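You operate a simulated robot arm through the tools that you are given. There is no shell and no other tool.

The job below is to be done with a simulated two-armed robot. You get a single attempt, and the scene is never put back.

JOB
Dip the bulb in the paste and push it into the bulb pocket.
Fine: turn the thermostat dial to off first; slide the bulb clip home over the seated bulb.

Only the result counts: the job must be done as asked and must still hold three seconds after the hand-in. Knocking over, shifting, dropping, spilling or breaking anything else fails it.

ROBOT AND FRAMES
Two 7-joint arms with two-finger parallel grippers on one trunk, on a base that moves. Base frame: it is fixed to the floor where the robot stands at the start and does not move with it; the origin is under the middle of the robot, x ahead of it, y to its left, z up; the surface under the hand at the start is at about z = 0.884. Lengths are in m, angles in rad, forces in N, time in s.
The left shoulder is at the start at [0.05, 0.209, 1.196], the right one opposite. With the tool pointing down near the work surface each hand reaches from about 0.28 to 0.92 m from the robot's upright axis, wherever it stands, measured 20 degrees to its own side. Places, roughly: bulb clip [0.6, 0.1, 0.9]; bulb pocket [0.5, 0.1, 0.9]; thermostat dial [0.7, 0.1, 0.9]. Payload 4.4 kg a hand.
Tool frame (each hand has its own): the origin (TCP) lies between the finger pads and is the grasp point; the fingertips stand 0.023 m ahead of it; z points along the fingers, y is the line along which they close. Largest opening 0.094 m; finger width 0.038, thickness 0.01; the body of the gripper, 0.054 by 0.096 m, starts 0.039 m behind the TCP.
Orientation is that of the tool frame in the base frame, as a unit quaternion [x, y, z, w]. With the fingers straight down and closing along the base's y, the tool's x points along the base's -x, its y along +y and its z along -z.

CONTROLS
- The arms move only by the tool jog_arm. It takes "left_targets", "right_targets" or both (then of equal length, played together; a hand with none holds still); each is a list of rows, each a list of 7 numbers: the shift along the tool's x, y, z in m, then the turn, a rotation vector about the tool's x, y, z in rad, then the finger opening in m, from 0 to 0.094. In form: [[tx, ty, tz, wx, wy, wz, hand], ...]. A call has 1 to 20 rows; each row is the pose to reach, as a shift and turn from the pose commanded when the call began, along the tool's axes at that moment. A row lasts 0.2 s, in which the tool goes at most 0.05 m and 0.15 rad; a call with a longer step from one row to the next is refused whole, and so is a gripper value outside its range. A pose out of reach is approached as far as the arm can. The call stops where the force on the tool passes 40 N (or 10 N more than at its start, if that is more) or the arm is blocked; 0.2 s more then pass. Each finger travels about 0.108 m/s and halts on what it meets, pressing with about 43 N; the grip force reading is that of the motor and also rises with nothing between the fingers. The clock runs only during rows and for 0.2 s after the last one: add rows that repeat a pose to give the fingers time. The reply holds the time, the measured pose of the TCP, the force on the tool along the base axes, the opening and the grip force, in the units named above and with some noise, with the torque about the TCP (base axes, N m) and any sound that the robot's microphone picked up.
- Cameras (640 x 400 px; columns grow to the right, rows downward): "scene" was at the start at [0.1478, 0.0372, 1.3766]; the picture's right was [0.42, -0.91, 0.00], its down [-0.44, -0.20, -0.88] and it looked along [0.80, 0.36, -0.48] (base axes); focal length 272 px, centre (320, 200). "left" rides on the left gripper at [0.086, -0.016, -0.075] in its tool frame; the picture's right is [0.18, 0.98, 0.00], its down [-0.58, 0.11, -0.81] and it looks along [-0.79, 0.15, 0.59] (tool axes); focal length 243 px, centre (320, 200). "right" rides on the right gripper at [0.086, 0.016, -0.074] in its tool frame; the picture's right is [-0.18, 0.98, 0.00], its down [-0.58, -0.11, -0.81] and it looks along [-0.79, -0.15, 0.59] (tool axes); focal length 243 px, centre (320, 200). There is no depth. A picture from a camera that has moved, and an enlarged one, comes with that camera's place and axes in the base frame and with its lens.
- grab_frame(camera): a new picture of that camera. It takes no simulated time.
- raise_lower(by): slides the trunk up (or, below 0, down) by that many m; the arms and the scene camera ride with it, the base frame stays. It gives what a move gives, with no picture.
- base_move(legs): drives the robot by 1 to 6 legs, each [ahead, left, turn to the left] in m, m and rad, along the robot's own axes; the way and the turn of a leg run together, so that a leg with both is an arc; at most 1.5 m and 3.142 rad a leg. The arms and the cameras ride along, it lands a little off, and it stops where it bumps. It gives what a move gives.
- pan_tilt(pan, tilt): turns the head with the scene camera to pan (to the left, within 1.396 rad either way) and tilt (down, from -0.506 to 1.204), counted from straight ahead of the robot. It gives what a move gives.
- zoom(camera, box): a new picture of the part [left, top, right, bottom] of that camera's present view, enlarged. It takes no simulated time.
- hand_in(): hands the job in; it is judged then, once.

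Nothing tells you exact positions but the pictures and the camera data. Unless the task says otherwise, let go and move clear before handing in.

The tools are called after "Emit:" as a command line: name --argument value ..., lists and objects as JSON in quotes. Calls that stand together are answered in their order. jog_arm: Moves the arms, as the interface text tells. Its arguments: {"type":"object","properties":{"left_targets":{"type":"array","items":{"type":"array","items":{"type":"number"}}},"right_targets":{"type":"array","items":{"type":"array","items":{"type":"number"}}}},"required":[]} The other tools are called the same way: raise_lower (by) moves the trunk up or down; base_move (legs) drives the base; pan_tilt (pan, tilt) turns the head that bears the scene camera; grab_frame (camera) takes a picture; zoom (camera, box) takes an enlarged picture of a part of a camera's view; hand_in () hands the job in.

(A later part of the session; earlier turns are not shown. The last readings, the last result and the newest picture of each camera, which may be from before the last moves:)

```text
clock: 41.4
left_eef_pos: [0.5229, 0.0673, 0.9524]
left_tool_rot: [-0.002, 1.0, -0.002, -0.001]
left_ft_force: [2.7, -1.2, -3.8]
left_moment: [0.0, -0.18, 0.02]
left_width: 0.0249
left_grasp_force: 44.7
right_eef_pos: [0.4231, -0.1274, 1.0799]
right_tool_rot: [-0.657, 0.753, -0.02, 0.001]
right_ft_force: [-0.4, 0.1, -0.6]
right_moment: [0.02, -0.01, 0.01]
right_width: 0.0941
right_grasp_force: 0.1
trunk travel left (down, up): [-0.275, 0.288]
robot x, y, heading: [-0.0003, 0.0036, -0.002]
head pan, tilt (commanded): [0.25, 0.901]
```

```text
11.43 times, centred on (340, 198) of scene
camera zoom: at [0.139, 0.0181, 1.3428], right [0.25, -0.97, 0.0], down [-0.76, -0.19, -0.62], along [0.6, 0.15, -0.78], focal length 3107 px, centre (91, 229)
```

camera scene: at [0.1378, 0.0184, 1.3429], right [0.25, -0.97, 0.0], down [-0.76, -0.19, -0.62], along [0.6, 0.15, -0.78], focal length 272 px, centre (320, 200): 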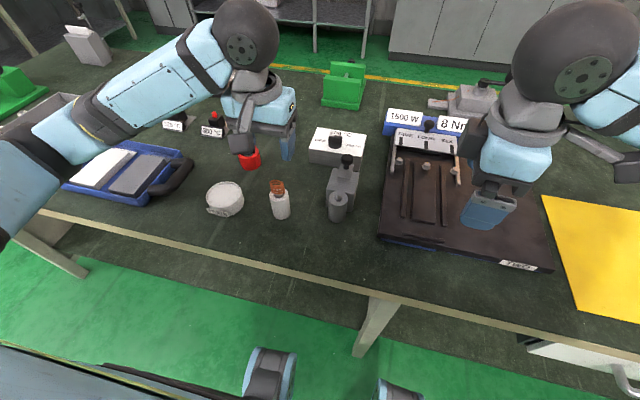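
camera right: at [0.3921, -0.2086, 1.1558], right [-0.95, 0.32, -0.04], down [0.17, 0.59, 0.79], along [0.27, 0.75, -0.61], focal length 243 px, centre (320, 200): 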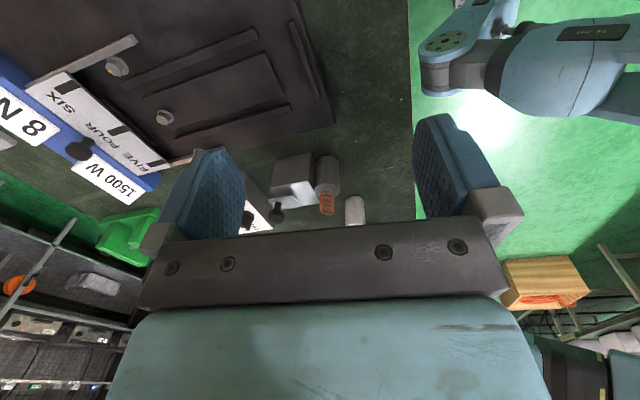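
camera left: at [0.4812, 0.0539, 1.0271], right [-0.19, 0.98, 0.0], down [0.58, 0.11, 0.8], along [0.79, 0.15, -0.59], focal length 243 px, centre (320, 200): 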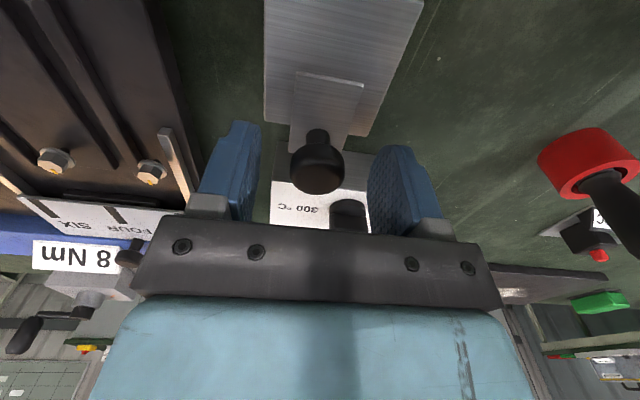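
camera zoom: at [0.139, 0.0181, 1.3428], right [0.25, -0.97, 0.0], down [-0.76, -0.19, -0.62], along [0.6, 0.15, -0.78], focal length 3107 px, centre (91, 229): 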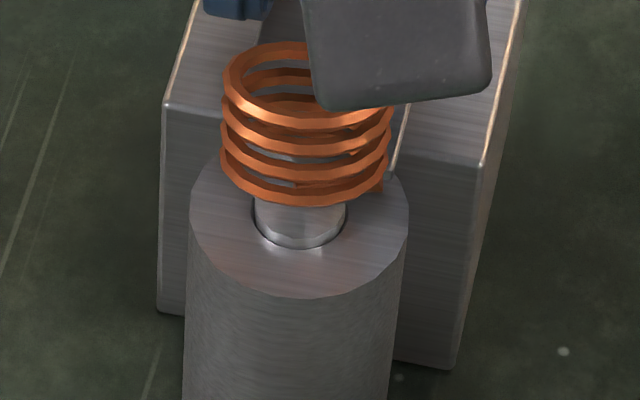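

The plate sits a few millimetres above the pocket face and has touched the bulb's head, tilting it slightly at only about 3 N. Before pushing, I want a low side view, so I'll pitch the right hand up and lower it while the left hand holds still.

Emit:
jog_arm --right_targets '[[0, 0, 0.02, 0, -0.1, 0, 0.094], [0, 0, 0.04, 0, -0.2, 0, 0.094], [0, 0, 0.06, 0, -0.3, 0, 0.094], [0, 0, 0.08, 0, -0.4, 0, 0.094], [0, 0, 0.095, 0, -0.5, 0, 0.094]]'

Emit:
grab_frame --camera "right"

Emit:
grab_frame --camera "scene"

```text
clock: 42.2
left_eef_pos: [0.522, 0.0684, 0.9508]
left_tool_rot: [-0.001, 1.0, -0.007, -0.001]
left_ft_force: [-0.5, 23.2, -0.7]
left_moment: [0.16, -0.84, 0.05]
left_width: 0.0248
left_grasp_force: 45.0
right_eef_pos: [0.3681, -0.152, 1.0388]
right_tool_rot: [-0.667, 0.74, 0.026, 0.079]
right_ft_force: [1.2, 0.1, 0.5]
right_moment: [-0.01, 0.01, 0.01]
right_width: 0.0938
right_grasp_force: 0.0
right hand out of reach, approached as far as the arm can: row 1, 2, 3
trunk travel left (down, up): [-0.275, 0.288]
robot x, y, heading: [-0.0026, -0.0014, -0.002]
head pan, tilt (commanded): [0.25, 0.901]
stopped in row 3 (left hand): the force on the tool passed its limit at 46 N (the readings are from after the stop); the commanded pose is now the measured one
```

```text
taken
camera right: at [0.3384, -0.2453, 1.0977], right [-0.96, 0.29, -0.04], down [0.1, 0.44, 0.89], along [0.27, 0.85, -0.45], focal length 243 px, centre (320, 200)
```

right: 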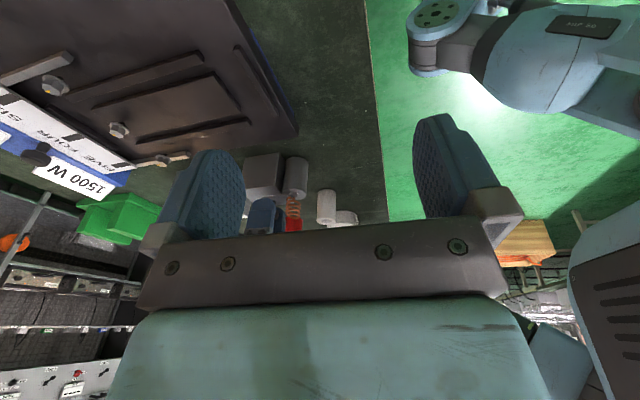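

```text
taken
camera scene: at [0.1403, 0.0208, 1.3424], right [0.25, -0.97, 0.0], down [-0.76, -0.2, -0.62], along [0.6, 0.15, -0.79], focal length 272 px, centre (320, 200)
```

scene: 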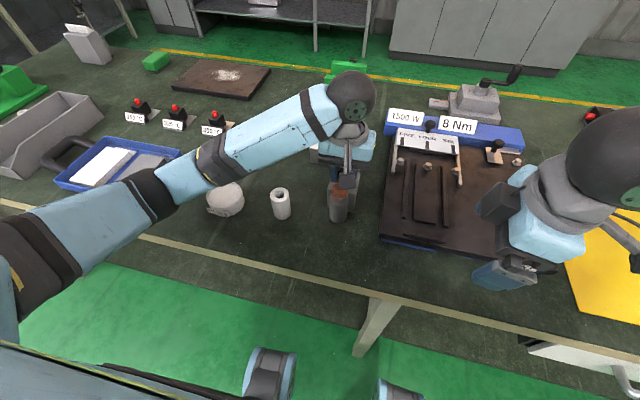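

Moving the right arm jolted the robot and put a sideways load on the gripped knob (23 N remaining). I'll relieve the left hand slightly and check that nothing shifted.

Emit:
jog_arm --left_targets '[[0, 0.001, 0, 0, 0, 0, 0.0], [0, 0.002, 0, 0, 0, 0, 0.0]]'

Emit:
zoom --camera "scene" --box '[190, 110, 390, 235]'

Emit:
zoom --camera "right" --box '[230, 140, 350, 240]'

```text
clock: 42.8
left_eef_pos: [0.5217, 0.0674, 0.952]
left_tool_rot: [0.001, 1.0, -0.007, -0.001]
left_ft_force: [4.5, 30.7, -9.5]
left_moment: [-0.12, -0.05, -0.1]
left_width: 0.0245
left_grasp_force: 44.6
right_eef_pos: [0.3676, -0.1525, 1.0383]
right_tool_rot: [-0.667, 0.74, 0.026, 0.079]
right_ft_force: [0.0, 0.0, 0.6]
right_moment: [-0.01, 0.04, -0.01]
right_width: 0.0939
right_grasp_force: 0.1
trunk travel left (down, up): [-0.275, 0.288]
robot x, y, heading: [0.0012, -0.0002, -0.0]
head pan, tilt (commanded): [0.25, 0.901]
```

```text
3.20 times, centred on (290, 172) of scene
camera zoom: at [0.1402, 0.0215, 1.3425], right [0.25, -0.97, 0.0], down [-0.76, -0.2, -0.62], along [0.6, 0.15, -0.79], focal length 870 px, centre (416, 288)
```

zoom: 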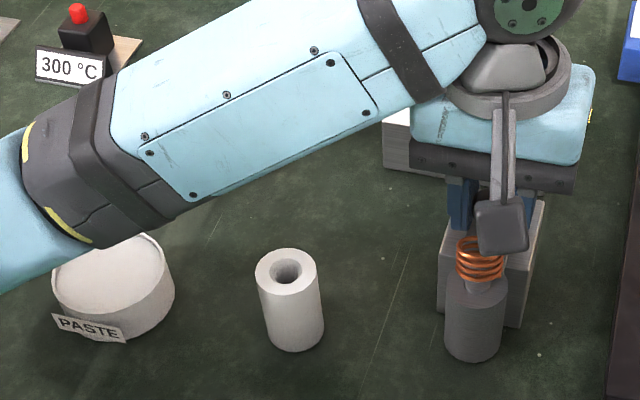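

```text
4.00 times, centred on (290, 190) of right
camera zoom: at [0.3374, -0.2455, 1.0978], right [-0.96, 0.29, -0.04], down [0.1, 0.44, 0.89], along [0.27, 0.85, -0.45], focal length 970 px, centre (440, 240)
```

zoom: 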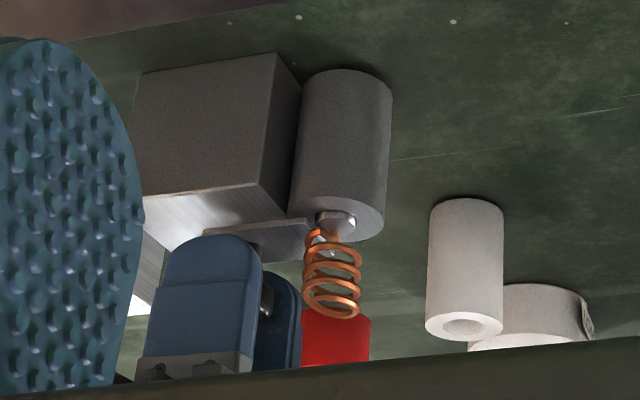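

The side load is still there, caused by small base sway rather than contact. The safest fix is to release the knob in place, so I'll open the left fingers.

Emit:
jog_arm --left_targets '[[0, 0, 0, 0, 0, 0, 0.04], [0, 0, 0, 0, 0, 0, 0.055], [0, 0, 0, 0, 0, 0, 0.06]]'

Emit:
zoom --camera "scene" --box '[300, 130, 390, 225]'

Emit:
zoom --camera "right" --box '[270, 180, 330, 225]'

Emit:
grab_frame --camera "left"

```text
clock: 43.6
left_eef_pos: [0.5216, 0.0644, 0.9529]
left_tool_rot: [0.003, 1.0, -0.007, 0.0]
left_ft_force: [0.5, -0.6, 0.6]
left_moment: [0.0, 0.0, -0.01]
left_width: 0.0605
left_grasp_force: 0.0
right_eef_pos: [0.3653, -0.1551, 1.0378]
right_tool_rot: [-0.667, 0.74, 0.027, 0.08]
right_ft_force: [-0.4, 0.0, 0.1]
right_moment: [0.01, 0.0, 0.01]
right_width: 0.0941
right_grasp_force: 0.0
trunk travel left (down, up): [-0.275, 0.288]
robot x, y, heading: [-0.0004, -0.0022, 0.004]
head pan, tilt (commanded): [0.25, 0.901]
```

```text
4.21 times, centred on (345, 178) of scene
camera zoom: at [0.1387, 0.0178, 1.3429], right [0.25, -0.97, 0.0], down [-0.76, -0.19, -0.62], along [0.6, 0.15, -0.78], focal length 1144 px, centre (215, 295)
```

zoom: 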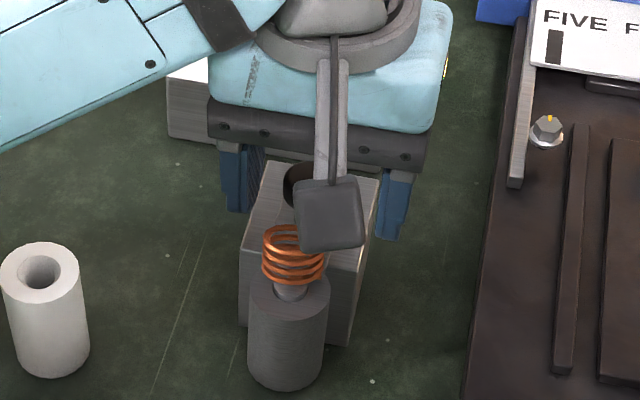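

```text
8.89 times, centred on (300, 202) of right
camera zoom: at [0.336, -0.2486, 1.0975], right [-0.96, 0.29, -0.04], down [0.1, 0.44, 0.89], along [0.27, 0.85, -0.45], focal length 2157 px, centre (498, 178)
```

zoom: 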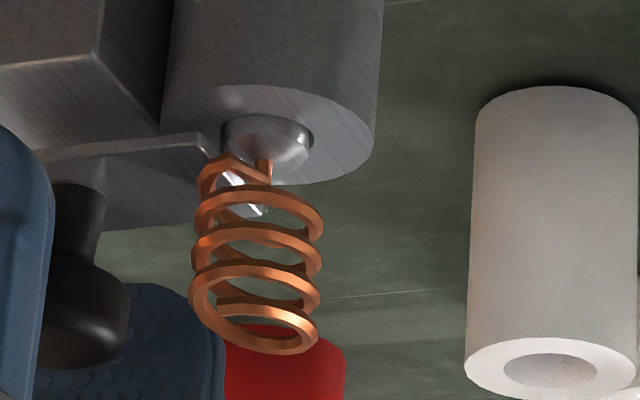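

```text
taken
camera left: at [0.4349, 0.0498, 1.0278], right [-0.18, 0.98, -0.02], down [0.58, 0.12, 0.8], along [0.79, 0.13, -0.59], focal length 243 px, centre (320, 200)
```

left: 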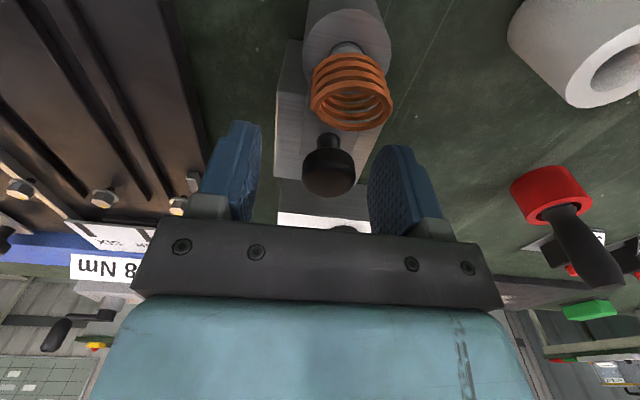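

Everything relaxed, and the pocket and block haven't moved. This lower side view shows the collar only about 3 mm proud, with the plate passing just above it and just under the coil. I'll realign the left hand on the knob and regrip, keeping the right arm still from now on.

Emit:
jog_arm --left_targets '[[0.0, 0.002, 0.001, -0.007, 0, -0.003, 0.06], [-0.001, 0.0042, 0.002, -0.014, 0, -0.006, 0.06], [-0.001, 0.0042, 0.002, -0.014, 0, -0.006, 0.06]]'

Emit:
zoom --camera "left" --box '[250, 20, 390, 220]'

Emit:
zoom --camera "right" --box '[270, 180, 330, 225]'

```text
clock: 44.4
left_eef_pos: [0.5218, 0.0695, 0.9508]
left_tool_rot: [0.0, 1.0, -0.001, 0.0]
left_ft_force: [-0.3, 0.6, 1.0]
left_moment: [-0.01, 0.03, -0.01]
left_width: 0.06
left_grasp_force: 0.0
right_eef_pos: [0.3659, -0.1542, 1.0375]
right_tool_rot: [-0.666, 0.741, 0.027, 0.081]
right_ft_force: [-0.7, -0.1, 0.6]
right_moment: [-0.01, 0.01, 0.0]
right_width: 0.0943
right_grasp_force: 0.0
trunk travel left (down, up): [-0.275, 0.288]
robot x, y, heading: [0.0038, -0.0036, -0.002]
head pan, tilt (commanded): [0.25, 0.901]
```

```text
2.00 times, centred on (320, 120) of left
camera zoom: at [0.4355, 0.0532, 1.0254], right [-0.18, 0.98, 0.0], down [0.58, 0.11, 0.81], along [0.79, 0.15, -0.59], focal length 485 px, centre (320, 360)
```

zoom: 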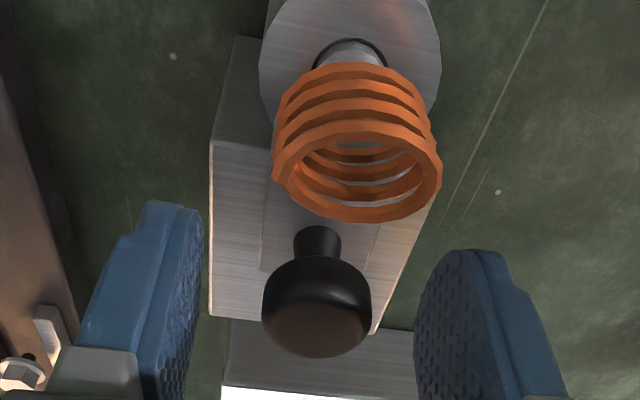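

```text
8.89 times, centred on (300, 202) of right
camera zoom: at [0.336, -0.2485, 1.0975], right [-0.96, 0.29, -0.04], down [0.1, 0.44, 0.89], along [0.27, 0.85, -0.45], focal length 2157 px, centre (498, 178)
```

zoom: 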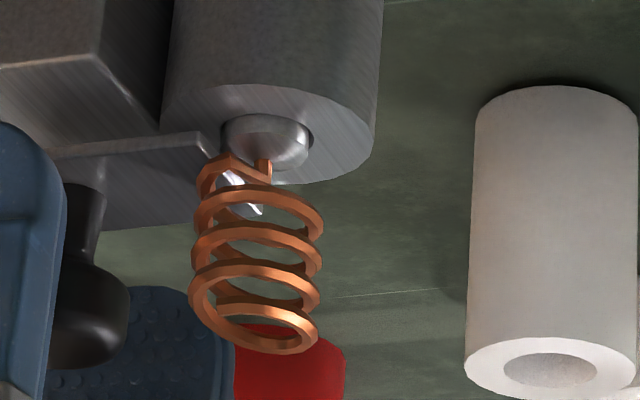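

The plate is now right at the collar's rear edge, just under the coil. I'll regrip the knob and push on in small steps, watching force and bulb tilt.

Emit:
jog_arm --left_targets '[[0, -0.001, 0, 0, 0, 0, 0.045], [0, -0.001, 0, 0, 0, 0, 0.03], [0, -0.001, 0, 0, 0, 0, 0.015], [0, -0.001, 0, 0, 0, 0, 0.0], [0, -0.001, 0, 0, 0, 0, 0.0]]'

Emit:
jog_arm --left_targets '[[0.0015, 0, 0, 0, 0, 0, 0.0], [0.003, 0, 0, 0, 0, 0, 0.0], [0.003, 0, 0, 0, 0, 0, 0.0]]'

Emit:
zoom --camera "right" --box '[270, 180, 330, 225]'

Emit:
zoom --camera "left" --box '[250, 20, 390, 220]'

```text
clock: 45.6
left_eef_pos: [0.5223, 0.0669, 0.9506]
left_tool_rot: [0.0, 1.0, -0.001, 0.0]
left_ft_force: [0.5, -1.7, 0.0]
left_moment: [-0.02, -0.03, 0.01]
left_width: 0.0244
left_grasp_force: 45.3
right_eef_pos: [0.3669, -0.1547, 1.0387]
right_tool_rot: [-0.666, 0.741, 0.027, 0.08]
right_ft_force: [0.5, 0.0, 0.5]
right_moment: [-0.01, -0.03, 0.02]
right_width: 0.0942
right_grasp_force: 0.1
trunk travel left (down, up): [-0.275, 0.288]
robot x, y, heading: [-0.0006, -0.0023, -0.001]
head pan, tilt (commanded): [0.25, 0.901]
```

```text
clock: 46.4
left_eef_pos: [0.5212, 0.0687, 0.9513]
left_tool_rot: [-0.002, 1.0, 0.0, 0.001]
left_ft_force: [18.6, -0.1, 10.0]
left_moment: [0.01, 0.33, 0.06]
left_width: 0.0245
left_grasp_force: 45.1
right_eef_pos: [0.3676, -0.1551, 1.0377]
right_tool_rot: [-0.667, 0.74, 0.028, 0.08]
right_ft_force: [0.0, 0.0, -0.1]
right_moment: [0.0, 0.0, 0.0]
right_width: 0.0941
right_grasp_force: 0.0
trunk travel left (down, up): [-0.275, 0.288]
robot x, y, heading: [0.002, -0.0007, -0.004]
head pan, tilt (commanded): [0.25, 0.901]
```

```text
8.89 times, centred on (300, 202) of right
camera zoom: at [0.3371, -0.2486, 1.0973], right [-0.96, 0.29, -0.04], down [0.1, 0.44, 0.89], along [0.27, 0.85, -0.45], focal length 2157 px, centre (498, 178)
```

zoom: 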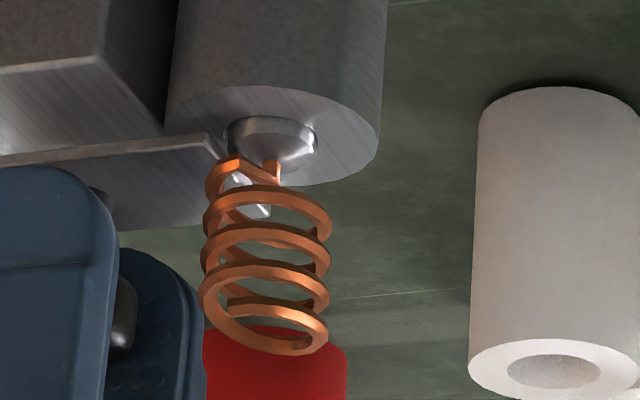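

```text
2.00 times, centred on (320, 120) of left
camera zoom: at [0.4347, 0.0519, 1.0254], right [-0.19, 0.98, 0.0], down [0.58, 0.11, 0.81], along [0.79, 0.15, -0.59], focal length 485 px, centre (320, 360)
```

zoom: 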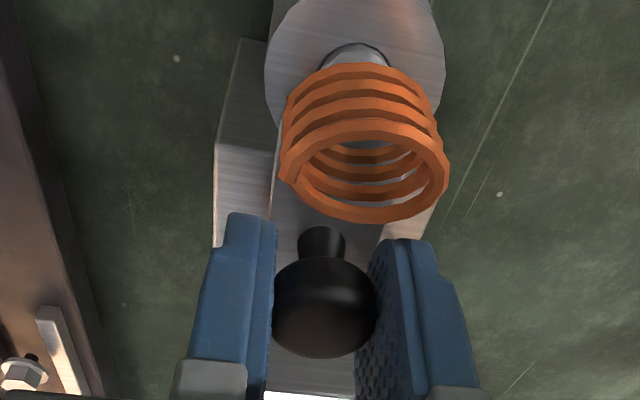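

The clip stops here (about 19 N) after 46 mm of travel, apparently against the bulb rather than at its end stop. I'll back it off 2 cm, release, and raise the left hand so I can inspect the bulb's seating properly.

Emit:
jog_arm --left_targets '[[-0.003, 0, 0, 0, 0, 0, 0.0], [-0.008, 0, 0, 0, 0, 0, 0.0], [-0.014, 0, 0, 0, 0, 0, 0.0], [-0.02, 0, 0, 0, 0, 0, 0.0], [-0.023, 0, 0, 0, 0, 0, 0.0]]'

Emit:
jog_arm --left_targets '[[0, 0, 0, 0, 0, 0, 0.04], [0, 0, 0, 0, 0, 0, 0.055], [0, 0, -0.01, 0, 0, 0, 0.06], [0, 0, -0.05, 0, 0, 0, 0.06], [0, 0, -0.09, 0, 0, 0, 0.06]]'

Emit:
zoom --camera "right" --box '[270, 180, 330, 225]'

Emit:
zoom --camera "scene" --box '[315, 150, 375, 220]'

Emit:
grab_frame --camera "left"

```text
clock: 47.6
left_eef_pos: [0.5409, 0.0679, 0.9511]
left_tool_rot: [-0.001, 1.0, -0.001, 0.0]
left_ft_force: [-1.7, 4.9, 7.1]
left_moment: [0.04, 0.38, -0.04]
left_width: 0.0245
left_grasp_force: 44.7
right_eef_pos: [0.3676, -0.1548, 1.0386]
right_tool_rot: [-0.667, 0.741, 0.026, 0.079]
right_ft_force: [-1.3, 0.6, -0.4]
right_moment: [0.01, -0.01, -0.04]
right_width: 0.094
right_grasp_force: 0.0
trunk travel left (down, up): [-0.275, 0.288]
robot x, y, heading: [0.0026, 0.0021, 0.002]
head pan, tilt (commanded): [0.25, 0.901]
```

```text
clock: 48.8
left_eef_pos: [0.5404, 0.0685, 1.0399]
left_tool_rot: [0.0, 1.0, 0.0, 0.0]
left_ft_force: [-0.5, -0.3, 0.4]
left_moment: [0.02, 0.01, -0.04]
left_width: 0.0603
left_grasp_force: 0.0
right_eef_pos: [0.3654, -0.1544, 1.0396]
right_tool_rot: [-0.667, 0.74, 0.026, 0.081]
right_ft_force: [-0.2, -0.4, -0.8]
right_moment: [0.01, -0.05, 0.0]
right_width: 0.094
right_grasp_force: 0.0
trunk travel left (down, up): [-0.275, 0.288]
robot x, y, heading: [0.0014, -0.0023, 0.0]
head pan, tilt (commanded): [0.25, 0.901]
```

```text
8.89 times, centred on (300, 202) of right
camera zoom: at [0.3357, -0.2487, 1.0975], right [-0.96, 0.29, -0.04], down [0.1, 0.44, 0.89], along [0.27, 0.85, -0.45], focal length 2157 px, centre (498, 178)
```

zoom: 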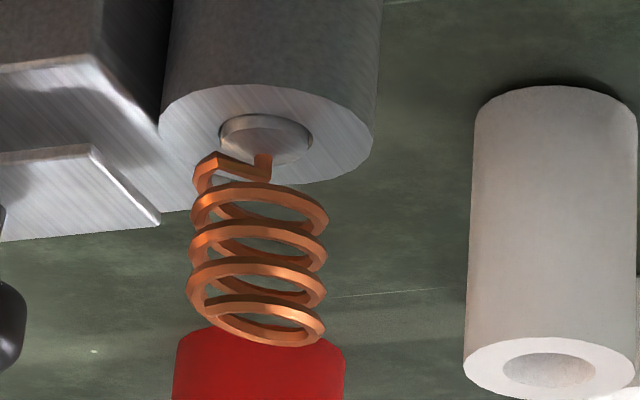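

```text
5.71 times, centred on (345, 185) of scene
camera zoom: at [0.1382, 0.0176, 1.3428], right [0.25, -0.97, 0.0], down [-0.76, -0.19, -0.62], along [0.6, 0.15, -0.78], focal length 1553 px, centre (177, 286)
```

zoom: 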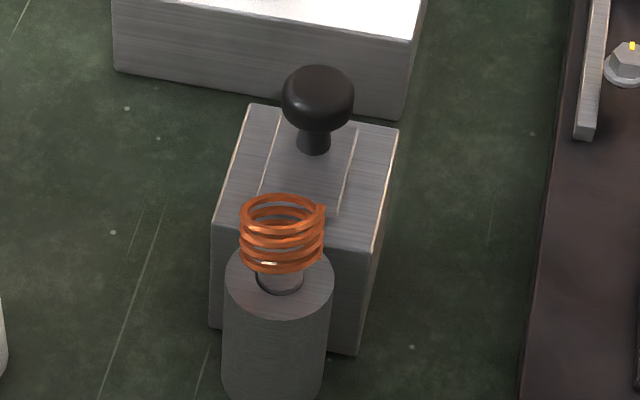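

```text
taken
camera left: at [0.4545, 0.0527, 1.1159], right [-0.18, 0.98, 0.0], down [0.58, 0.11, 0.81], along [0.79, 0.15, -0.59], focal length 243 px, centre (320, 200)
```

left: 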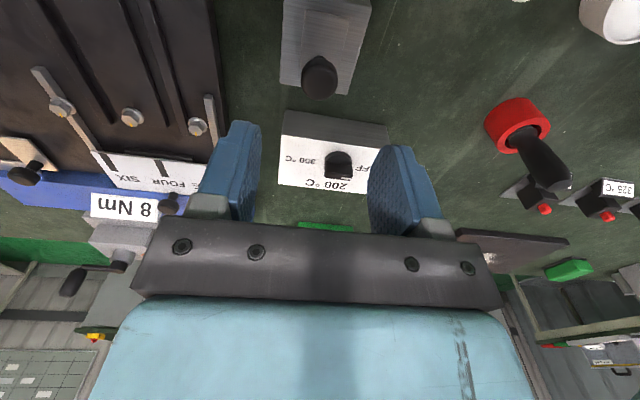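

With the clip backed off, the bulb stands upright and its collar is nearly flush. The plate's top is almost level with the coil's lowest turn, so the coil is probably what it met. I'll get a lower, more horizontal view with the right camera while nothing is gripped.

Emit:
jog_arm --right_targets '[[0.002, -0.0055, 0.017, 0, -0.08, 0, 0.094], [0.004, -0.011, 0.034, 0, -0.16, 0, 0.094], [0.0057, -0.0164, 0.051, 0, -0.24, 0, 0.094]]'

Emit:
grab_frame --camera "right"

```text
clock: 49.6
left_eef_pos: [0.5421, 0.0679, 1.0407]
left_tool_rot: [0.0, 1.0, -0.001, 0.0]
left_ft_force: [0.0, -0.2, -0.8]
left_moment: [0.03, -0.02, 0.0]
left_width: 0.06
left_grasp_force: 0.0
right_eef_pos: [0.3861, -0.1567, 0.989]
right_tool_rot: [-0.658, 0.726, 0.107, 0.169]
right_ft_force: [0.0, 0.1, 0.0]
right_moment: [-0.01, -0.01, -0.03]
right_width: 0.094
right_grasp_force: 0.0
trunk travel left (down, up): [-0.275, 0.288]
robot x, y, heading: [-0.0029, -0.0039, 0.001]
head pan, tilt (commanded): [0.25, 0.901]
```

```text
taken
camera right: at [0.3563, -0.2614, 1.0223], right [-0.96, 0.28, 0.01], down [0.07, 0.22, 0.97], along [0.27, 0.94, -0.23], focal length 243 px, centre (320, 200)
```

right: 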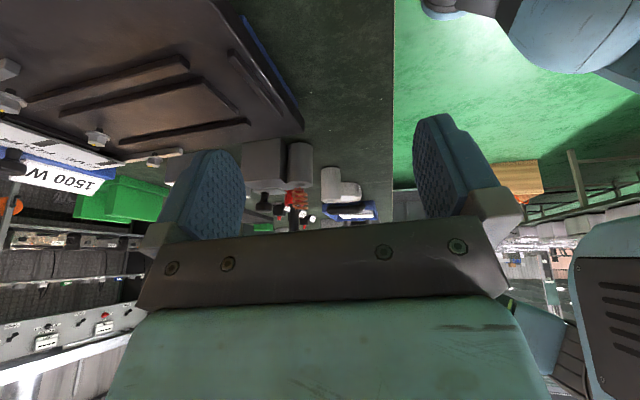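

This view is nearly level with the pocket face. I'll zoom in on the plate, collar and coil.

Emit:
zoom --camera "right" --box '[250, 165, 330, 225]'

Emit:
zoom --camera "right" --box '[275, 172, 315, 202]'

```text
6.67 times, centred on (290, 195) of right
camera zoom: at [0.3563, -0.2614, 1.0223], right [-0.96, 0.28, 0.01], down [0.07, 0.22, 0.97], along [0.27, 0.94, -0.23], focal length 1618 px, centre (520, 233)
```

zoom: 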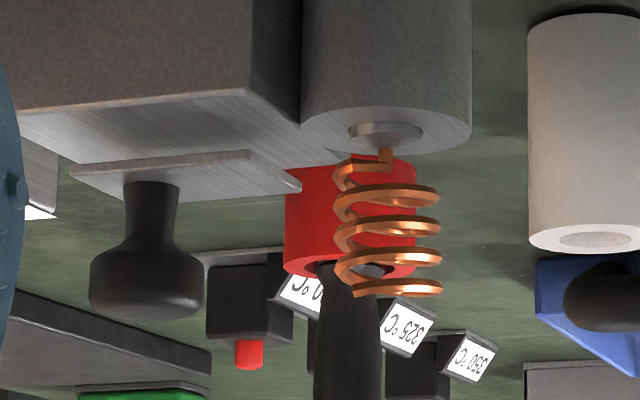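

```text
13.33 times, centred on (295, 187) of right
camera zoom: at [0.3563, -0.2614, 1.0223], right [-0.96, 0.28, 0.01], down [0.07, 0.22, 0.97], along [0.27, 0.94, -0.23], focal length 3235 px, centre (653, 373)
```

zoom: 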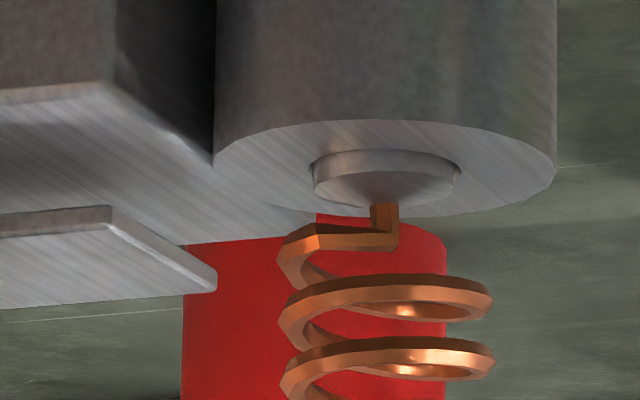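

This level view settles it: the collar is only about 1.5 mm proud, but the plate (z ≈ 0.921–0.924) is at the height of the coil's lowest radial wire, which points back toward the clip. Turning the bulb about 145° in its pocket should put the rising side of the coil over the plate. I'll move the left hand over the bulb, pre-yawed counter-clockwise, so I can turn it clockwise.

Emit:
jog_arm --left_targets '[[0.0057, 0, 0.001, 0, 0, -0.139, 0.06], [0.0114, 0, 0.002, 0, 0, -0.278, 0.06], [0.0171, 0, 0.003, 0, 0, -0.417, 0.06], [0.0228, 0, 0.004, 0, 0, -0.556, 0.06], [0.0285, -0.001, 0.005, 0, 0, -0.695, 0.06], [0.0342, -0.001, 0.006, 0, 0, -0.834, 0.06], [0.0399, -0.001, 0.007, 0, 0, -0.973, 0.06], [0.0456, -0.001, 0.008, 0, 0, -1.112, 0.06], [0.0513, -0.001, 0.009, 0, 0, -1.251, 0.06], [0.057, -0.001, 0.0105, 0, 0, -1.39, 0.06]]'

Emit:
grab_frame --camera "left"

Emit:
zoom --camera "left" --box '[260, 0, 380, 150]'

Emit:
grab_frame --camera "scene"

```text
clock: 51.8
left_eef_pos: [0.4841, 0.0672, 1.0304]
left_tool_rot: [-0.642, 0.767, -0.001, -0.001]
left_ft_force: [0.3, -0.2, -0.7]
left_moment: [-0.02, -0.02, -0.01]
left_width: 0.0599
left_grasp_force: 0.0
right_eef_pos: [0.3861, -0.1545, 0.9892]
right_tool_rot: [-0.659, 0.726, 0.106, 0.169]
right_ft_force: [-0.4, -0.5, -0.2]
right_moment: [0.01, 0.0, -0.02]
right_width: 0.0938
right_grasp_force: 0.1
trunk travel left (down, up): [-0.275, 0.288]
robot x, y, heading: [0.0006, 0.0008, -0.0]
head pan, tilt (commanded): [0.25, 0.901]
```

```text
taken
camera left: at [0.4859, -0.0207, 1.1047], right [-1.0, -0.01, 0.0], down [0.0, 0.59, 0.81], along [-0.01, 0.81, -0.59], focal length 243 px, centre (320, 200)
```

left: 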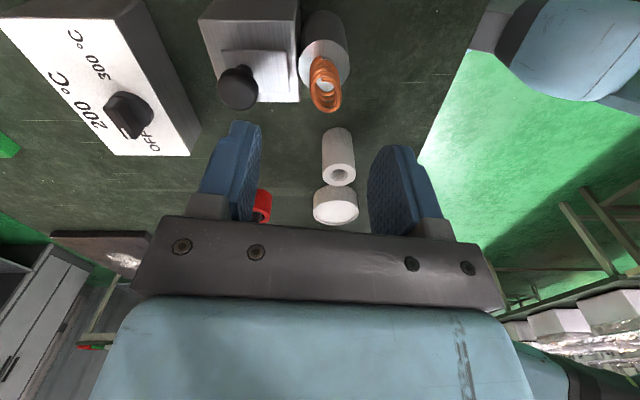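

```text
2.67 times, centred on (320, 75) of left
camera zoom: at [0.4859, -0.0207, 1.1047], right [-1.0, -0.01, 0.0], down [0.0, 0.59, 0.81], along [-0.01, 0.81, -0.59], focal length 647 px, centre (320, 533)
```

zoom: 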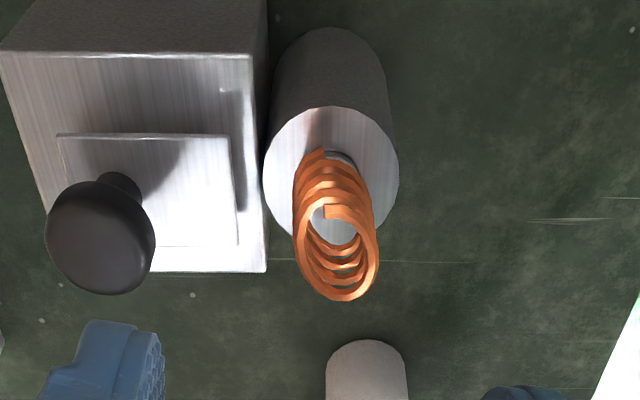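

```text
taken
camera scene: at [0.1386, 0.0179, 1.3429], right [0.25, -0.97, 0.0], down [-0.76, -0.19, -0.62], along [0.6, 0.15, -0.78], focal length 272 px, centre (320, 200)
```

scene: 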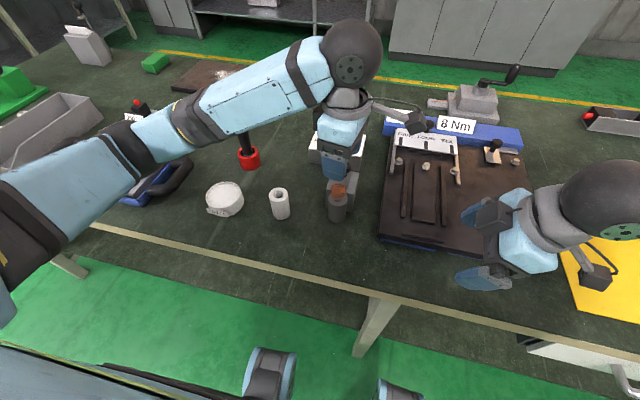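

The left camera now looks along +y with the bulb nearly under the tool. I'll zoom in to see which way the coil's lowest wire points.

Emit:
zoom --camera "left" --box '[295, 30, 355, 120]'

Emit:
zoom --camera "right" --box '[275, 172, 315, 202]'

Emit:
zoom --camera "scene" --box '[325, 180, 355, 215]'

```text
4.44 times, centred on (325, 75) of left
camera zoom: at [0.4859, -0.0207, 1.1047], right [-1.0, -0.01, 0.0], down [0.0, 0.59, 0.81], along [-0.01, 0.81, -0.59], focal length 1078 px, centre (298, 756)
```

zoom: 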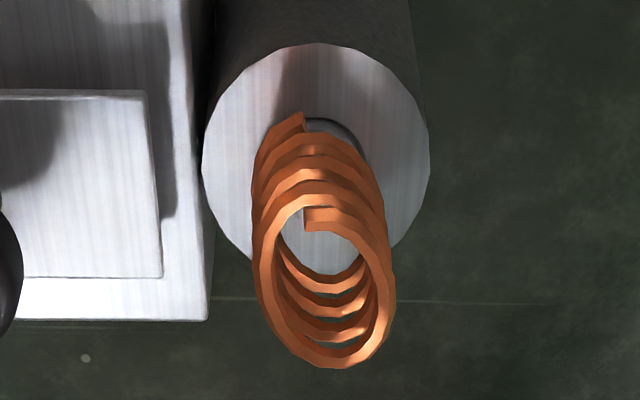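

```text
13.33 times, centred on (295, 187) of right
camera zoom: at [0.3559, -0.2602, 1.0231], right [-0.96, 0.28, 0.0], down [0.07, 0.22, 0.97], along [0.27, 0.94, -0.23], focal length 3235 px, centre (653, 373)
```

zoom: 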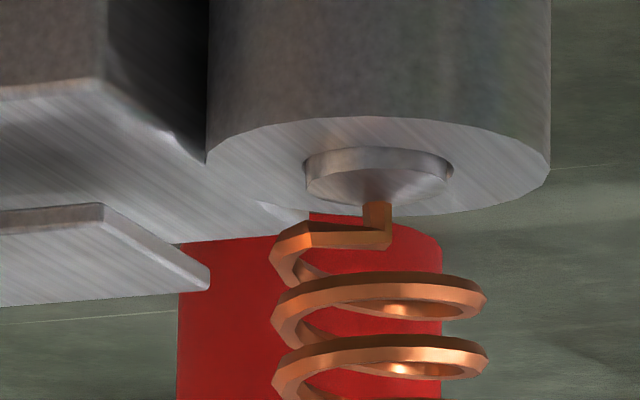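

```text
11.43 times, centred on (340, 198) of scene
camera zoom: at [0.1386, 0.0179, 1.3429], right [0.25, -0.97, 0.0], down [-0.76, -0.19, -0.62], along [0.6, 0.15, -0.78], focal length 3107 px, centre (91, 229)
```

zoom: 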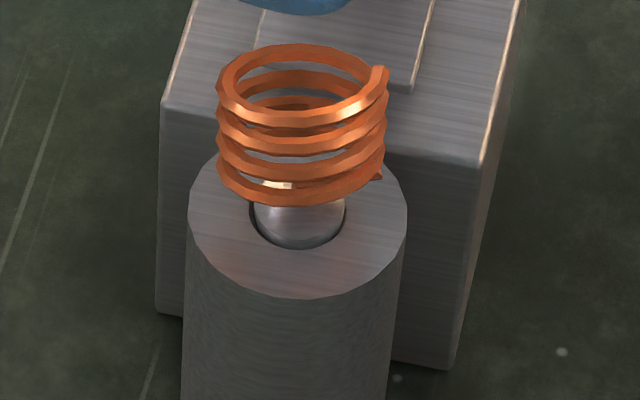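

The lowest wire starts on the −y side (about −70°) and rises counter-clockwise, so I'll turn the bulb about 165° clockwise. First I'll yaw a bit further counter-clockwise and narrow the fingers so they clear the plate and knob, then come down around the coil.

Emit:
jog_arm --left_targets '[[0, 0, 0, 0, 0, -0.1, 0.05], [0, 0, 0, 0, 0, -0.2, 0.045], [0, 0, 0.02, 0, 0, -0.25, 0.045], [0, 0, 0.04, 0, 0, -0.25, 0.045]]'

Emit:
zoom --camera "left" --box '[250, 30, 390, 200]'

Emit:
zoom --camera "right" --box '[250, 165, 330, 225]'

```text
clock: 52.8
left_eef_pos: [0.4848, 0.0659, 0.99]
left_tool_rot: [0.732, -0.682, 0.0, 0.0]
left_ft_force: [0.7, 0.4, -0.6]
left_moment: [-0.02, -0.02, 0.02]
left_width: 0.0448
left_grasp_force: 0.0
left hand out of reach, approached as far as the arm can: row 3
right_eef_pos: [0.3869, -0.1553, 0.9885]
right_tool_rot: [-0.659, 0.726, 0.106, 0.168]
right_ft_force: [0.5, -1.0, 0.6]
right_moment: [-0.05, -0.01, -0.04]
right_width: 0.0943
right_grasp_force: 0.0
trunk travel left (down, up): [-0.275, 0.288]
robot x, y, heading: [-0.0009, -0.0003, 0.001]
head pan, tilt (commanded): [0.25, 0.901]
```

```text
2.35 times, centred on (320, 115) of left
camera zoom: at [0.5072, -0.0186, 1.065], right [-0.97, -0.25, 0.0], down [-0.15, 0.57, 0.81], along [-0.2, 0.78, -0.59], focal length 571 px, centre (320, 400)
```

zoom: 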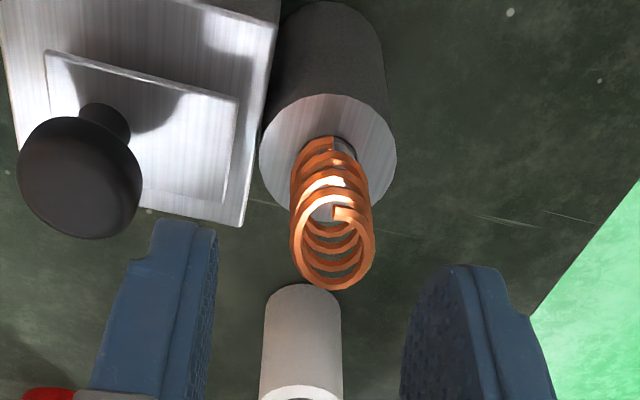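

```text
6.67 times, centred on (290, 195) of right
camera zoom: at [0.3559, -0.2603, 1.0231], right [-0.96, 0.28, 0.0], down [0.07, 0.22, 0.97], along [0.27, 0.94, -0.23], focal length 1618 px, centre (520, 233)
```

zoom: 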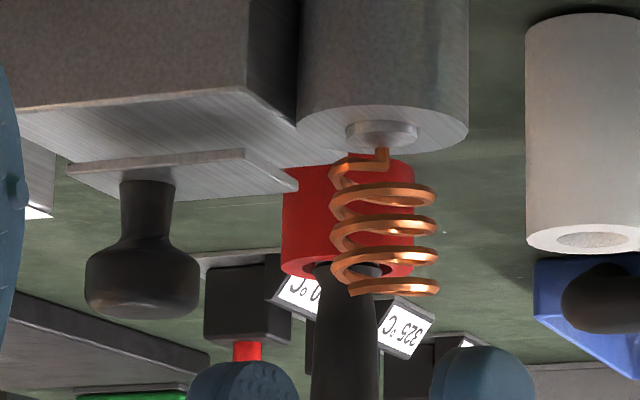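

The coil is between the fingers, with the plate and knob clear. I'll align to the pocket axis, lower so the tips stay about 7 mm above the plate level, and close on the coil.

Emit:
jog_arm --left_targets '[[-0.0014, 0.0012, 0.012, 0, 0, 0, 0.045], [-0.0014, 0.0012, 0.024, 0, 0, 0, 0.045], [-0.0014, 0.0012, 0.036, 0, 0, 0, 0.045], [-0.0014, 0.0012, 0.036, 0, 0, 0, 0.03], [-0.0014, 0.0012, 0.036, 0, 0, 0, 0.015], [-0.0014, 0.0012, 0.036, 0, 0, 0, 0.0], [-0.0014, 0.0012, 0.036, 0, 0, 0, 0.0]]'

Emit:
zoom --camera "left" --box '[250, 30, 390, 200]'

Emit:
zoom --camera "right" --box '[250, 165, 330, 225]'

```text
clock: 54.4
left_eef_pos: [0.4831, 0.0689, 0.9539]
left_tool_rot: [0.731, -0.682, 0.001, 0.0]
left_ft_force: [-2.1, -0.4, -0.1]
left_moment: [-0.02, 0.03, -0.02]
left_width: 0.0199
left_grasp_force: 43.0
right_eef_pos: [0.3861, -0.154, 0.9888]
right_tool_rot: [-0.659, 0.725, 0.107, 0.168]
right_ft_force: [-0.1, 0.3, -0.2]
right_moment: [-0.05, 0.0, -0.01]
right_width: 0.0939
right_grasp_force: 0.0
trunk travel left (down, up): [-0.275, 0.288]
robot x, y, heading: [0.0012, 0.0017, 0.004]
head pan, tilt (commanded): [0.25, 0.901]
```

```text
2.35 times, centred on (320, 115) of left
camera zoom: at [0.5055, -0.0164, 1.0288], right [-0.97, -0.25, 0.0], down [-0.15, 0.57, 0.81], along [-0.2, 0.78, -0.59], focal length 571 px, centre (320, 400)
```

zoom: 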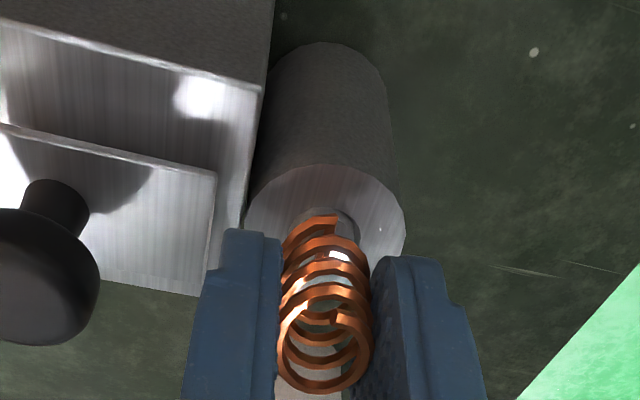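

```text
6.67 times, centred on (290, 195) of right
camera zoom: at [0.3558, -0.2603, 1.0231], right [-0.96, 0.28, 0.0], down [0.07, 0.22, 0.97], along [0.27, 0.94, -0.23], focal length 1618 px, centre (520, 233)
```

zoom: 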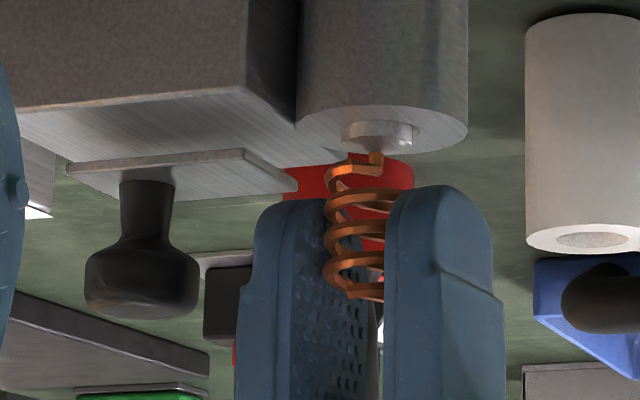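

The coil is gripped (20 mm across this axis). I'll rotate it clockwise in stages, watching the forces.

Emit:
jog_arm --left_targets '[[0, 0, 0, 0, 0, 0.12, 0.0], [0, 0, 0, 0, 0, 0.24, 0.0], [0, 0, 0, 0, 0, 0.36, 0.0], [0, 0, 0, 0, 0, 0.48, 0.0], [0, 0, 0, 0, 0, 0.6, 0.0], [0, 0, 0, 0, 0, 0.72, 0.0]]'

Emit:
zoom --camera "right" --box '[250, 165, 330, 225]'

Emit:
zoom --camera "left" --box '[250, 30, 390, 200]'

```text
clock: 55.8
left_eef_pos: [0.4835, 0.0681, 0.9546]
left_tool_rot: [-0.444, 0.896, 0.0, 0.0]
left_ft_force: [-1.1, -0.1, 0.6]
left_moment: [0.04, 0.02, 0.01]
left_width: 0.0199
left_grasp_force: 42.9
right_eef_pos: [0.3857, -0.1549, 0.989]
right_tool_rot: [-0.659, 0.725, 0.106, 0.169]
right_ft_force: [0.0, -0.6, 0.0]
right_moment: [0.02, 0.0, -0.01]
right_width: 0.094
right_grasp_force: 0.1
trunk travel left (down, up): [-0.275, 0.288]
robot x, y, heading: [-0.0023, 0.001, 0.002]
head pan, tilt (commanded): [0.25, 0.901]
```

```text
6.67 times, centred on (290, 195) of right
camera zoom: at [0.3558, -0.2602, 1.0231], right [-0.96, 0.28, 0.0], down [0.07, 0.22, 0.97], along [0.27, 0.94, -0.23], focal length 1618 px, centre (520, 233)
```

zoom: 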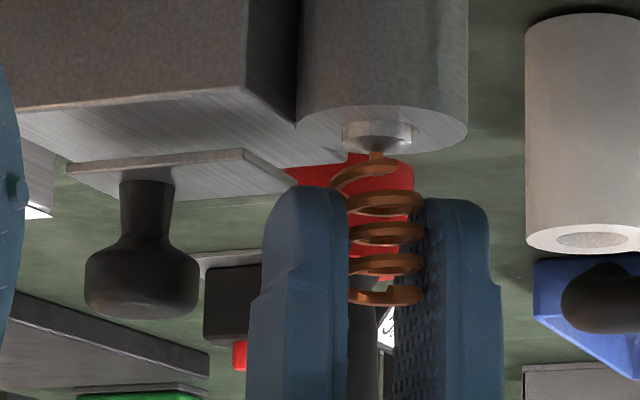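

```text
2.35 times, centred on (320, 115) of left
camera zoom: at [0.4442, -0.01, 1.0287], right [-0.89, 0.45, 0.0], down [0.27, 0.53, 0.81], along [0.36, 0.72, -0.59], focal length 571 px, centre (320, 400)
```

zoom: 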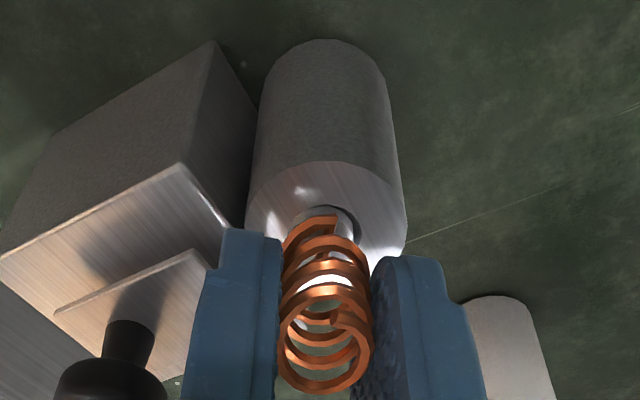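

The bulb turns smoothly with the hand with no load. I'll continue clockwise for the rest of the turn.

Emit:
jog_arm --left_targets '[[0, 0, 0, 0, 0, 0.13, 0.0], [0, 0, 0, 0, 0, 0.26, 0.0], [0, 0, 0, 0, 0, 0.39, 0.0], [0, 0, 0, 0, 0, 0.52, 0.0], [0, 0, 0, 0, 0, 0.65, 0.0], [0, 0, 0, 0, 0, 0.78, 0.0], [0, 0, 0, 0, 0, 0.91, 0.0], [0, 0, 0, 0, 0, 1.04, 0.0], [0, 0, 0, 0, 0, 1.17, 0.0]]'

Emit:
jog_arm --left_targets '[[0, 0, 0, 0, 0, 0.13, 0.0], [0, 0, 0, 0, 0, 0.26, 0.0], [0, 0, 0, 0, 0, 0.39, 0.0], [0, 0, 0, 0, 0, 0.52, 0.0], [0, 0, 0, 0, 0, 0.65, 0.0], [0, 0, 0, 0, 0, 0.78, 0.0], [0, 0, 0, 0, 0, 0.9, 0.0]]'

Emit:
zoom --camera "right" --box '[250, 165, 330, 225]'

Emit:
zoom --camera "left" --box '[250, 30, 390, 200]'

```text
clock: 57.8
left_eef_pos: [0.4845, 0.0685, 0.9531]
left_tool_rot: [0.126, 0.992, 0.001, 0.0]
left_ft_force: [0.3, 0.7, 0.5]
left_moment: [0.04, 0.05, 0.03]
left_width: 0.0198
left_grasp_force: 43.2
right_eef_pos: [0.3854, -0.1557, 0.9886]
right_tool_rot: [-0.659, 0.726, 0.107, 0.168]
right_ft_force: [0.2, -0.3, -0.2]
right_moment: [0.01, 0.02, -0.01]
right_width: 0.0941
right_grasp_force: 0.0
trunk travel left (down, up): [-0.275, 0.288]
robot x, y, heading: [0.0002, -0.0024, 0.003]
head pan, tilt (commanded): [0.25, 0.901]
```

```text
clock: 59.4
left_eef_pos: [0.4833, 0.0673, 0.9535]
left_tool_rot: [0.545, 0.838, -0.001, 0.0]
left_ft_force: [0.8, -0.1, 0.0]
left_moment: [0.02, 0.01, -0.03]
left_width: 0.0201
left_grasp_force: 43.5
right_eef_pos: [0.3849, -0.1554, 0.9872]
right_tool_rot: [-0.658, 0.726, 0.106, 0.169]
right_ft_force: [0.4, -0.1, 0.0]
right_moment: [0.0, 0.0, 0.01]
right_width: 0.0939
right_grasp_force: 0.0
trunk travel left (down, up): [-0.275, 0.288]
robot x, y, heading: [0.0018, -0.0019, -0.002]
head pan, tilt (commanded): [0.25, 0.901]
```

```text
6.67 times, centred on (290, 195) of right
camera zoom: at [0.3559, -0.2603, 1.023], right [-0.96, 0.28, 0.0], down [0.07, 0.22, 0.97], along [0.27, 0.94, -0.23], focal length 1618 px, centre (520, 233)
```

zoom: 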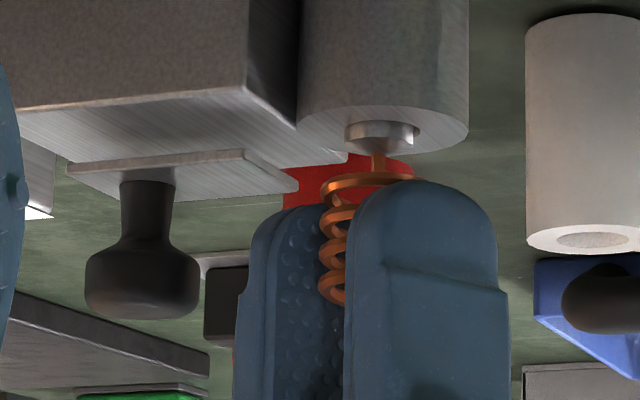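

```text
2.35 times, centred on (320, 115) of left
camera zoom: at [0.4339, 0.1408, 1.0285], right [0.82, 0.57, 0.0], down [0.34, -0.49, 0.81], along [0.46, -0.66, -0.59], focal length 571 px, centre (320, 400)
```

zoom: 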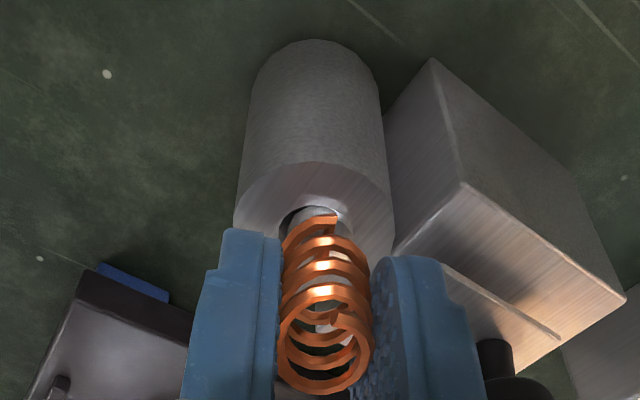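

The bulb has turned 160°, and the coil's low start now faces away from the clip. I'll zoom in from the side to check the gap between plate and coil.

Emit:
zoom --camera "right" --box '[275, 172, 315, 202]'

```text
13.33 times, centred on (295, 187) of right
camera zoom: at [0.3559, -0.2603, 1.023], right [-0.96, 0.28, 0.0], down [0.07, 0.22, 0.97], along [0.27, 0.94, -0.23], focal length 3235 px, centre (653, 373)
```

zoom: 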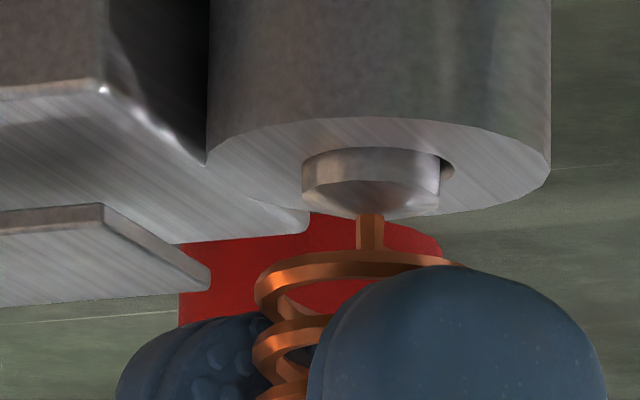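

The collar looks slightly lifted or tilted by the grip. I'll press the bulb back down gently to re-seat it before letting go.

Emit:
jog_arm --left_targets '[[0, 0, 0.001, 0, 0, 0, 0.0], [0, 0, 0.002, 0, 0, 0, 0.0], [0, 0, 0.003, 0, 0, 0, 0.0]]'

Emit:
zoom --camera "right" --box '[275, 172, 315, 202]'

```text
clock: 60.2
left_eef_pos: [0.4831, 0.0674, 0.9532]
left_tool_rot: [0.544, 0.839, 0.0, 0.002]
left_ft_force: [-4.5, -1.8, 16.6]
left_moment: [0.03, 0.13, -0.01]
left_width: 0.0199
left_grasp_force: 43.6
right_eef_pos: [0.3838, -0.1552, 0.9898]
right_tool_rot: [-0.659, 0.725, 0.106, 0.169]
right_ft_force: [0.4, -0.2, 0.6]
right_moment: [0.0, -0.04, 0.0]
right_width: 0.094
right_grasp_force: 0.1
trunk travel left (down, up): [-0.275, 0.288]
robot x, y, heading: [0.0, 0.0023, -0.004]
head pan, tilt (commanded): [0.25, 0.901]
```

```text
13.33 times, centred on (295, 187) of right
camera zoom: at [0.3546, -0.2605, 1.0238], right [-0.96, 0.28, 0.0], down [0.07, 0.22, 0.97], along [0.27, 0.94, -0.23], focal length 3235 px, centre (653, 373)
```

zoom: 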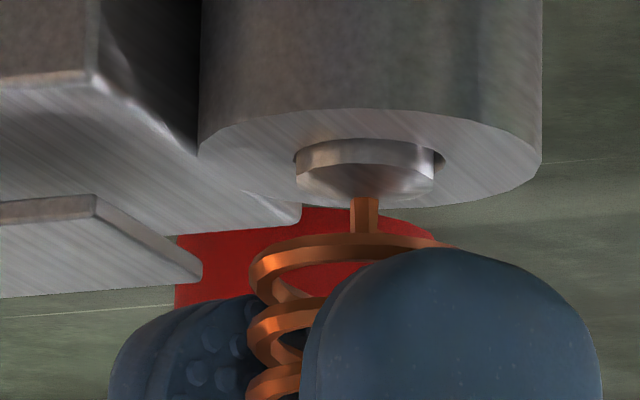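

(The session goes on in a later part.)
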